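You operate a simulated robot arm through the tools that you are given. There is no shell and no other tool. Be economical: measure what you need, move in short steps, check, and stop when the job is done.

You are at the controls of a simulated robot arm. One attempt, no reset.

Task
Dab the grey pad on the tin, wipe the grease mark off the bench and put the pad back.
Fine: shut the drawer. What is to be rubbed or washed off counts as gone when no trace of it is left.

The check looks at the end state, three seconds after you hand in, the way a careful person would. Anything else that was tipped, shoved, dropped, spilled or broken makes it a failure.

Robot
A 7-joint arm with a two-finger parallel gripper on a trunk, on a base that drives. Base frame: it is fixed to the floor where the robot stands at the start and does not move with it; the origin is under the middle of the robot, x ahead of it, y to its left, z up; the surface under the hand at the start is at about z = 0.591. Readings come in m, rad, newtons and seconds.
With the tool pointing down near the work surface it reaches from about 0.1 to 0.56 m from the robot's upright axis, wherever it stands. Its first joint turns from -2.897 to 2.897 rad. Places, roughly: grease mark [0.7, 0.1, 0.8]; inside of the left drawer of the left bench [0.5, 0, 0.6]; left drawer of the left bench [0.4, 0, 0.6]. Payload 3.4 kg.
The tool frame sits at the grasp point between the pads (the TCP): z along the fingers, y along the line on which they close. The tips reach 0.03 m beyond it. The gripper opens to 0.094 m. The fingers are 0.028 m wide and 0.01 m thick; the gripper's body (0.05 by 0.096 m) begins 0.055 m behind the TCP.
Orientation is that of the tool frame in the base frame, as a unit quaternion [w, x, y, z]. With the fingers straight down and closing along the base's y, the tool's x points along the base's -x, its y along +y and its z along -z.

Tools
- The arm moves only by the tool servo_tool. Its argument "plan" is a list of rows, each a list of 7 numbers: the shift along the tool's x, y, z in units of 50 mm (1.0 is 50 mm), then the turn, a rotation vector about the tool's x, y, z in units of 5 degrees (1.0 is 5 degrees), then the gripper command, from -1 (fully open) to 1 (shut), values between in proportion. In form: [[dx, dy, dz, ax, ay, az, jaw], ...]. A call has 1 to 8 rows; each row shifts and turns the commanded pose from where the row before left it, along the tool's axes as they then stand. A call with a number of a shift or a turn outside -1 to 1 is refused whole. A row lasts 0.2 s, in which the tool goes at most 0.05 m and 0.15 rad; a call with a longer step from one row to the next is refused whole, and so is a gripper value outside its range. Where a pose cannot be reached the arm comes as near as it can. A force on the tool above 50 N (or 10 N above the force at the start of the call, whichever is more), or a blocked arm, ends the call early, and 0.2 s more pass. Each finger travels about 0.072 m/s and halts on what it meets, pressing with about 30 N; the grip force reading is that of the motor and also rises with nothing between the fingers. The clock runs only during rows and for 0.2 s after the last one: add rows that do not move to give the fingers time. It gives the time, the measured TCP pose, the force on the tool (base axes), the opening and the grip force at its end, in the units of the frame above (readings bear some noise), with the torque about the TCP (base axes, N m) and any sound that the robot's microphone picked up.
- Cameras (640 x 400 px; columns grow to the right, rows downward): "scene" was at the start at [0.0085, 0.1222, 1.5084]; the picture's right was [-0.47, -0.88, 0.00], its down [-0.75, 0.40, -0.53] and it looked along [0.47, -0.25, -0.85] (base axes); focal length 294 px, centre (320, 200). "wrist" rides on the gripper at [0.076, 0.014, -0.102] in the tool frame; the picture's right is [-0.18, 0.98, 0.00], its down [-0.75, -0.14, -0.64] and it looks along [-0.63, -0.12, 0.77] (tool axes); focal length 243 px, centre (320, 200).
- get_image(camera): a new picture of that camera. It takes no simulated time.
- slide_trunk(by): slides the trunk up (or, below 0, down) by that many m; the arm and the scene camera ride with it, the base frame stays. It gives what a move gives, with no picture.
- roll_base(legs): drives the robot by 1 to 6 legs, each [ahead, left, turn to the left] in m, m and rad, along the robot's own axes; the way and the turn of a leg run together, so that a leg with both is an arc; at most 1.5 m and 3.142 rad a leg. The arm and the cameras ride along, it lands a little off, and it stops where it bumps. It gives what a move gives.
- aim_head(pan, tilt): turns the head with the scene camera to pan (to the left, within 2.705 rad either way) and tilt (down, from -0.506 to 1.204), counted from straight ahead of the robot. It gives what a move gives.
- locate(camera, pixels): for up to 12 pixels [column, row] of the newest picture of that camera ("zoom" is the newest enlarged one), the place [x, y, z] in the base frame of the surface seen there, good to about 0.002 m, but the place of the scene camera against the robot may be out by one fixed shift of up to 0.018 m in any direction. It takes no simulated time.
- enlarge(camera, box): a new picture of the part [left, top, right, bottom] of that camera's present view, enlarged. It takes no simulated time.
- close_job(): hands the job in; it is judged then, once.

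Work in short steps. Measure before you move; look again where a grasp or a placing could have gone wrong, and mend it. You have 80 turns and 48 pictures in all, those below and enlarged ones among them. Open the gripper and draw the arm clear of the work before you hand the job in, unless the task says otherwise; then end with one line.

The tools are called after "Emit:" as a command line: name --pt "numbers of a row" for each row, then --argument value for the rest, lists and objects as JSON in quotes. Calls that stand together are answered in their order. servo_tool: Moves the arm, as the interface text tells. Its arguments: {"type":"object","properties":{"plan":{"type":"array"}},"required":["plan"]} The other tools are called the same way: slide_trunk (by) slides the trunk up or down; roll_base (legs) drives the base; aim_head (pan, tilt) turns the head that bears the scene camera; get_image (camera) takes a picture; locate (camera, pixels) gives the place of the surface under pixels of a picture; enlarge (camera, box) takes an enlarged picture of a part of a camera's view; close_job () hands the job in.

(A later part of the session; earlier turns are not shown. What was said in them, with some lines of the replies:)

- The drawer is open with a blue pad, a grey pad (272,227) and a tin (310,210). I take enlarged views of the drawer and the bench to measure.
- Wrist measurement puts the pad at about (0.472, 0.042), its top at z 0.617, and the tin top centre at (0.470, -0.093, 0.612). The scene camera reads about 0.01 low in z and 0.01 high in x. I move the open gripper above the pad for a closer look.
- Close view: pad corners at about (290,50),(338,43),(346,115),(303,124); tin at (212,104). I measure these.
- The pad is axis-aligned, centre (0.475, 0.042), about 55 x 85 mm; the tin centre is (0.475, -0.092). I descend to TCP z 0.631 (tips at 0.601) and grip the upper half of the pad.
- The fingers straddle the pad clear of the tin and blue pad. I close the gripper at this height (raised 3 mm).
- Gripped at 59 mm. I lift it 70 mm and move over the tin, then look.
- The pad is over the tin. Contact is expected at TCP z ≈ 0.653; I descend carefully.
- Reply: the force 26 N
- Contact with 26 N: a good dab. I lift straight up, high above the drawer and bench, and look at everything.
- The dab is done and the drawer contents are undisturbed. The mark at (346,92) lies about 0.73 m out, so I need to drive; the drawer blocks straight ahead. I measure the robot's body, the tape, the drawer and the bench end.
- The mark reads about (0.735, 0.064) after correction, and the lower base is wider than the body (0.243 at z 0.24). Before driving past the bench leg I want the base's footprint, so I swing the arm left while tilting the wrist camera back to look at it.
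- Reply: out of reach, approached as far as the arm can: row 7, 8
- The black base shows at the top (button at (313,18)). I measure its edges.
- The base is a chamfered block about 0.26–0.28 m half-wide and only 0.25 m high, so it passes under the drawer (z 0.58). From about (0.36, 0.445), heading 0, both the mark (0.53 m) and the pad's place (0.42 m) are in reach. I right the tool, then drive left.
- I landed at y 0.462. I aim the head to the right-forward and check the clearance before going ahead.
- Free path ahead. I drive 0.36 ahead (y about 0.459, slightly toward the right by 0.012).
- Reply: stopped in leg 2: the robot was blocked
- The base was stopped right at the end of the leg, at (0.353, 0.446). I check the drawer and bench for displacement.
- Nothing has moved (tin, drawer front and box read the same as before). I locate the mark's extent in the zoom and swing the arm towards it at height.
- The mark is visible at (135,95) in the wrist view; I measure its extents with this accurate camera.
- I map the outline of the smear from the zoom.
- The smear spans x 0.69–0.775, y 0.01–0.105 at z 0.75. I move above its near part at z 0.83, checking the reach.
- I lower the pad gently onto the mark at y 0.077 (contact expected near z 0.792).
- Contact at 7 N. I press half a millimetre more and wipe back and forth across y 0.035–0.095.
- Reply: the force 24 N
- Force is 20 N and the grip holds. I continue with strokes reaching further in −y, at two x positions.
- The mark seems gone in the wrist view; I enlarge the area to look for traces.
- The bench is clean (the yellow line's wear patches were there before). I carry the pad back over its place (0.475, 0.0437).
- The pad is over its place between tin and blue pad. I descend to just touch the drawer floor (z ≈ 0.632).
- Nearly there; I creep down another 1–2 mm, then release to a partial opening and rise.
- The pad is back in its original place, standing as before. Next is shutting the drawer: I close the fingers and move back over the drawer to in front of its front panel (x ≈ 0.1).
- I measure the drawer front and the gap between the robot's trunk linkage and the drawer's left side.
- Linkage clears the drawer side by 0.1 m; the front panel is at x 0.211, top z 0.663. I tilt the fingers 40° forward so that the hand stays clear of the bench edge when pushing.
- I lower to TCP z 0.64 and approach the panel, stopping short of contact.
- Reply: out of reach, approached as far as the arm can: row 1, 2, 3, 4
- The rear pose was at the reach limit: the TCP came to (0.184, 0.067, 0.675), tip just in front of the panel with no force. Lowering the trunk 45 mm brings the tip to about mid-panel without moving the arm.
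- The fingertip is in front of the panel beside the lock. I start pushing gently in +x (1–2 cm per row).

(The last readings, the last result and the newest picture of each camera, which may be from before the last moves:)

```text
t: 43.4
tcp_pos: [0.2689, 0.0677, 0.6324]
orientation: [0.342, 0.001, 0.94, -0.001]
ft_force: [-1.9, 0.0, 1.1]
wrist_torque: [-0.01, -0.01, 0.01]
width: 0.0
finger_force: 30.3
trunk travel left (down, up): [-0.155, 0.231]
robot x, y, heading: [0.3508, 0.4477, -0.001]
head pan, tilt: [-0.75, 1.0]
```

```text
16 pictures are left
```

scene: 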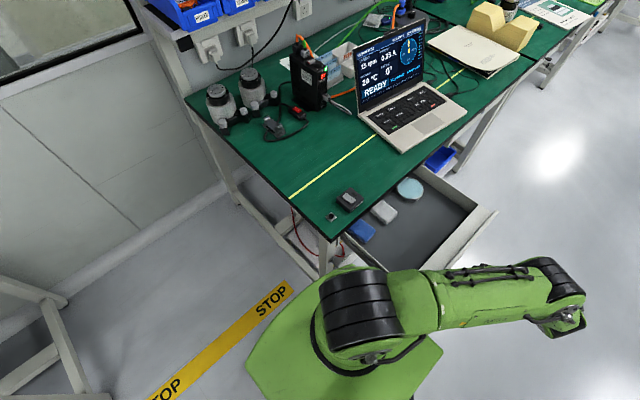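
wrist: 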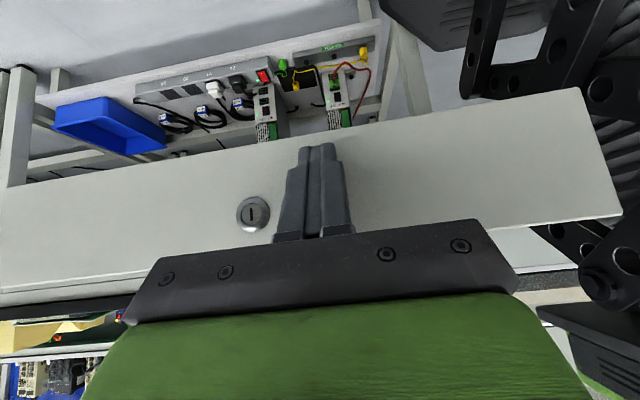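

The drawer slides in smoothly with about 2 N and the contents are still in place. I continue.

Emit:
servo_tool --pt "-0.153 0 0.129 0 0 0 1" --pt "-0.23 0 0.193 0 0 0 1" --pt "-0.26 0 0.219 0 0 0 1" --pt "-0.26 0 0.219 0 0 0 1" --pt "-0.26 0 0.219 0 0 0 1" --pt "-0.26 0 0.219 0 0 0 1" --pt "-0.23 0 0.193 0 0 0 1" --pt "-0.115 0 0.096 0 0 0 1"

Emit:
servo_tool --pt "-0.153 0 0.129 0 0 0 1" --pt "-0.23 0 0.193 0 0 0 1" --pt "-0.26 0 0.219 0 0 0 1" --pt "-0.26 0 0.219 0 0 0 1" --pt "-0.26 0 0.219 0 0 0 1" --pt "-0.23 0 0.193 0 0 0 1" --pt "-0.153 0 0.129 0 0 0 1" --pt "-0.077 0 0.064 0 0 0 1"

Emit:
get_image --camera "wrist"

Emit:
get_image --camera "scene"

```text
t: 45.2
tcp_pos: [0.3852, 0.0689, 0.63]
orientation: [0.342, 0.0, 0.94, -0.001]
ft_force: [-0.7, -0.4, -0.2]
wrist_torque: [-0.02, 0.0, 0.03]
width: 0.0001
finger_force: 29.3
trunk travel left (down, up): [-0.155, 0.231]
robot x, y, heading: [0.355, 0.4459, -0.0]
head pan, tilt: [-0.75, 1.0]
```

```text
t: 47.0
tcp_pos: [0.4899, 0.0677, 0.631]
orientation: [0.342, 0.001, 0.94, 0.0]
ft_force: [-0.4, 0.2, -0.2]
wrist_torque: [-0.02, 0.05, -0.02]
width: 0.0
finger_force: 30.0
trunk travel left (down, up): [-0.155, 0.231]
robot x, y, heading: [0.3533, 0.4474, -0.001]
head pan, tilt: [-0.75, 1.0]
```

```text
15 pictures are left
```

wrist: 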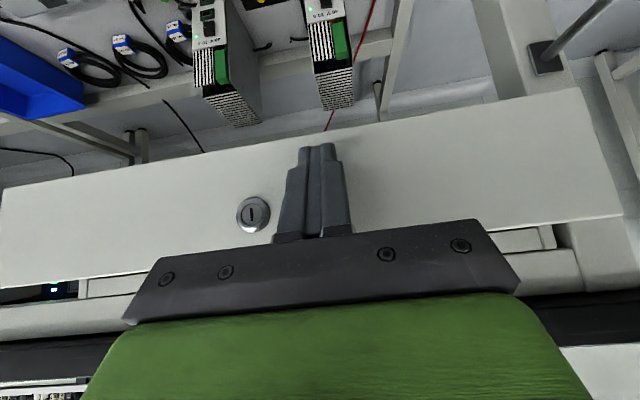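

```text
14 pictures are left
```

scene: 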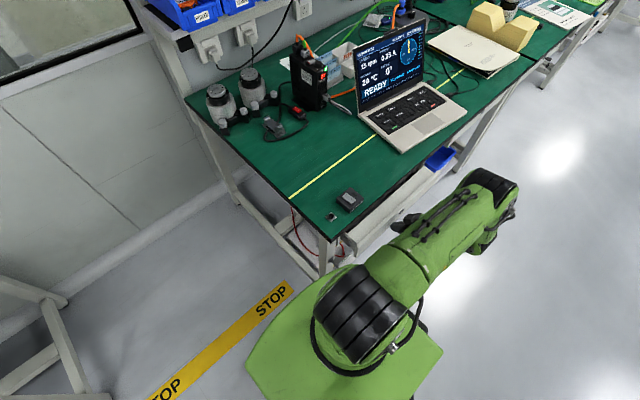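

Nearly shut: the panel is around x 0.52, with a few centimetres left. I keep pushing more slowly.

Emit:
servo_tool --pt "-0.115 0 0.096 0 0 0 1" --pt "-0.153 0 0.129 0 0 0 1" --pt "-0.153 0 0.129 0 0 0 1" --pt "-0.153 0 0.129 0 0 0 1" --pt "-0.115 0 0.096 0 0 0 1" --pt "-0.077 0 0.064 0 0 0 1" --pt "0 0 0 0 0 0 1"

Emit:
get_image --camera "wrist"

```text
t: 48.6
tcp_pos: [0.5407, 0.0669, 0.6298]
orientation: [0.342, 0.001, 0.94, -0.001]
ft_force: [-0.8, 0.7, -0.2]
wrist_torque: [-0.01, 0.01, -0.02]
width: 0.0002
finger_force: 29.6
trunk travel left (down, up): [-0.155, 0.231]
robot x, y, heading: [0.3544, 0.45, 0.001]
head pan, tilt: [-0.75, 1.0]
```

```text
13 pictures are left
```

wrist: 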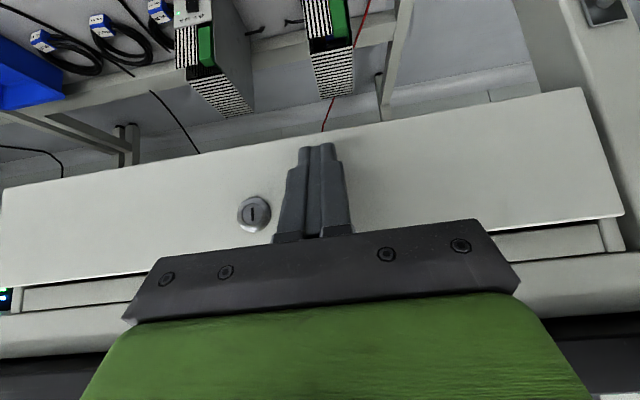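

I measure the panel against the bench frame to know what is left.

Emit:
locate --camera "wrist" --pixels '[[150, 200], [500, 150], [60, 330], [570, 280], [60, 300], [550, 240], [590, 340], [180, 280]]'

```text
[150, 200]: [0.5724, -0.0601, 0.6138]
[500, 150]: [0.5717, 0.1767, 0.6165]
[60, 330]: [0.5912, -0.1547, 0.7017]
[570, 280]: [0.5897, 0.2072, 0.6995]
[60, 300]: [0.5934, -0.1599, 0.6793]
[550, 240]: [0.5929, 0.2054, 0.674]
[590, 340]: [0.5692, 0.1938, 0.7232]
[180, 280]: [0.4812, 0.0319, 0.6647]
```

The panel face is at x 0.572, the frame at 0.591. I push on in small steps until the stop is felt.

Emit:
servo_tool --pt "-0.05 0 0.042 0 0 0 1" --pt "-0.05 0 0.042 0 0 0 1" --pt "-0.05 0 0.042 0 0 0 1" --pt "-0.05 0 0.042 0 0 0 1" --pt "0 0 0 0 0 0 1"

```text
t: 49.8
tcp_pos: [0.5542, 0.0682, 0.6295]
orientation: [0.342, 0.001, 0.94, -0.001]
ft_force: [0.2, 0.0, 0.8]
wrist_torque: [-0.02, -0.02, -0.04]
width: 0.0001
finger_force: 30.1
trunk travel left (down, up): [-0.155, 0.231]
robot x, y, heading: [0.3535, 0.4491, -0.002]
head pan, tilt: [-0.75, 1.0]
```

No stop yet; I continue by another 1.5–2 cm in small steps.

Emit:
servo_tool --pt "-0.05 0 0.042 0 0 0 1" --pt "-0.05 0 0.042 0 0 0 1" --pt "-0.05 0 0.042 0 0 0 1" --pt "-0.04 0 0.034 0 0 0 1" --pt "-0.04 0 0.034 0 0 0 1" --pt "0 0 0 0 0 0 1"

Emit:
get_image --camera "wrist"

Emit:
locate --camera "wrist" --pixels '[[150, 200], [500, 150], [60, 330], [570, 280], [60, 300], [550, 240], [590, 340]]'

```text
t: 51.2
tcp_pos: [0.5632, 0.0665, 0.6303]
orientation: [0.339, 0.002, 0.941, -0.001]
ft_force: [-34.1, 3.7, 9.3]
wrist_torque: [0.41, 0.15, 0.09]
width: 0.0
finger_force: 29.6
trunk travel left (down, up): [-0.155, 0.231]
robot x, y, heading: [0.3476, 0.4484, -0.005]
head pan, tilt: [-0.75, 1.0]
```

```text
12 pictures are left
```

wrist: 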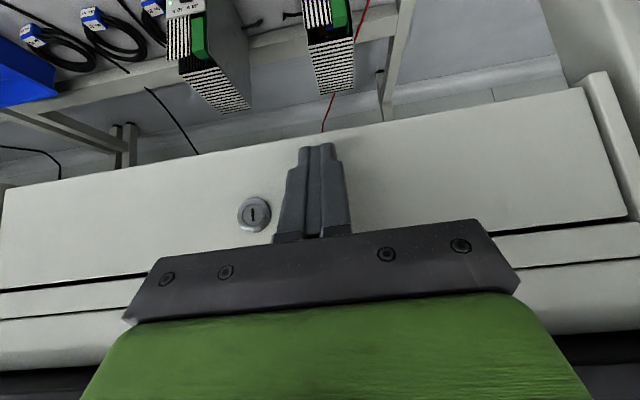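

```text
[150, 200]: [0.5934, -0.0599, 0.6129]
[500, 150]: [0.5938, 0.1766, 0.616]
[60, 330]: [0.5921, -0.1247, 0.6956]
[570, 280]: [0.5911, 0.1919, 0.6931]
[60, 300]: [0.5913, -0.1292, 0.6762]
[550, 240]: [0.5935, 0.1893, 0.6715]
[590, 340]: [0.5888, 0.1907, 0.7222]
```

The stop is felt (34 N) and the panel is flush with the frame at x 0.593: shut. I back the hand away and rise.

Emit:
servo_tool --pt "0.15 0 -0.13 0 0 0 1" --pt "0.6 0 -0.5 0 0 0 1" --pt "0.69 0 -0.58 0 0 0 1" --pt "0 0 -0.8 0 0 0 0.5" --pt "0 0 -0.8 0 0 0 0" --pt "0 0 0 0 1 0 -0.5" --pt "0 0 0 0 1 0 -1" --pt "0 0 0 0 1 0 -1"

Emit:
get_image --camera "wrist"

Emit:
get_image --camera "scene"

```text
t: 53.0
tcp_pos: [0.4233, 0.0684, 0.6925]
orientation: [0.216, 0.001, 0.976, 0.0]
ft_force: [0.0, 1.2, 0.7]
wrist_torque: [0.0, -0.01, -0.02]
width: 0.0939
finger_force: 0.1
trunk travel left (down, up): [-0.155, 0.231]
robot x, y, heading: [0.3535, 0.4454, -0.001]
head pan, tilt: [-0.75, 1.0]
```

```text
11 pictures are left
```

wrist: 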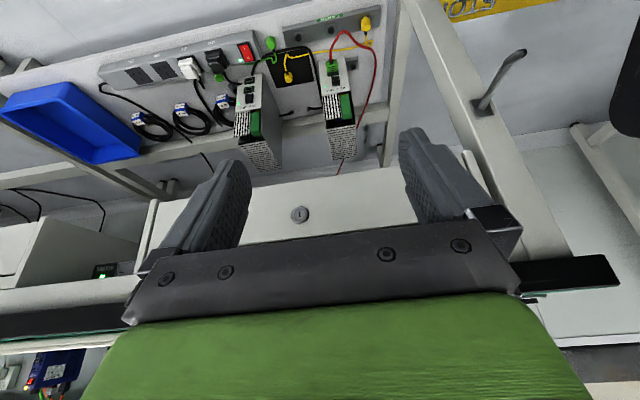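

```text
10 pictures are left
```

scene: 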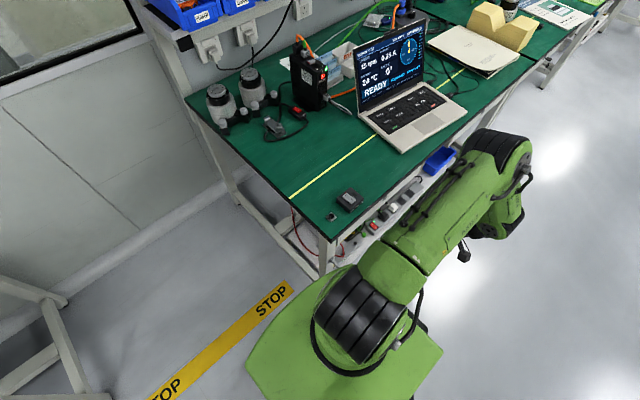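

The drawer stays shut. I take a last close look at the wiped spot and the drawer front.

Emit:
enlarge --camera "scene" --box '[290, 110, 410, 190]'

Emit:
locate --camera "wrist" --pixels '[[340, 200], [270, 230], [150, 230], [475, 170], [300, 240]]'

```text
5.00 times, centred on (350, 150) of scene
```

zoom: 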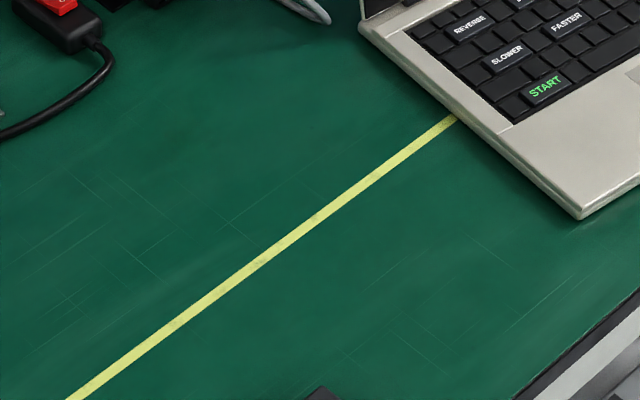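

```text
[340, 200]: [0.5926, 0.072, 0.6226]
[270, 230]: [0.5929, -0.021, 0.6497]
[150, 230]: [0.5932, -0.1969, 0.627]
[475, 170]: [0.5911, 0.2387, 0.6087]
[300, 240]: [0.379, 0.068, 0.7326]
```

The spot is clean, the drawer is flush (0.593 against the frame's 0.591–0.593), and the gripper is open and clear of the bench. I hand in.

Emit:
close_job

```text
The job is handed in.
```

I dabbed the grey pad on the tin, wiped the grease mark off the bench with no trace visible in close-up, put the pad back in its place in the drawer and shut the drawer flush. The base touched something lightly while driving in, most likely a bench leg, but nothing measured afterwards had moved.
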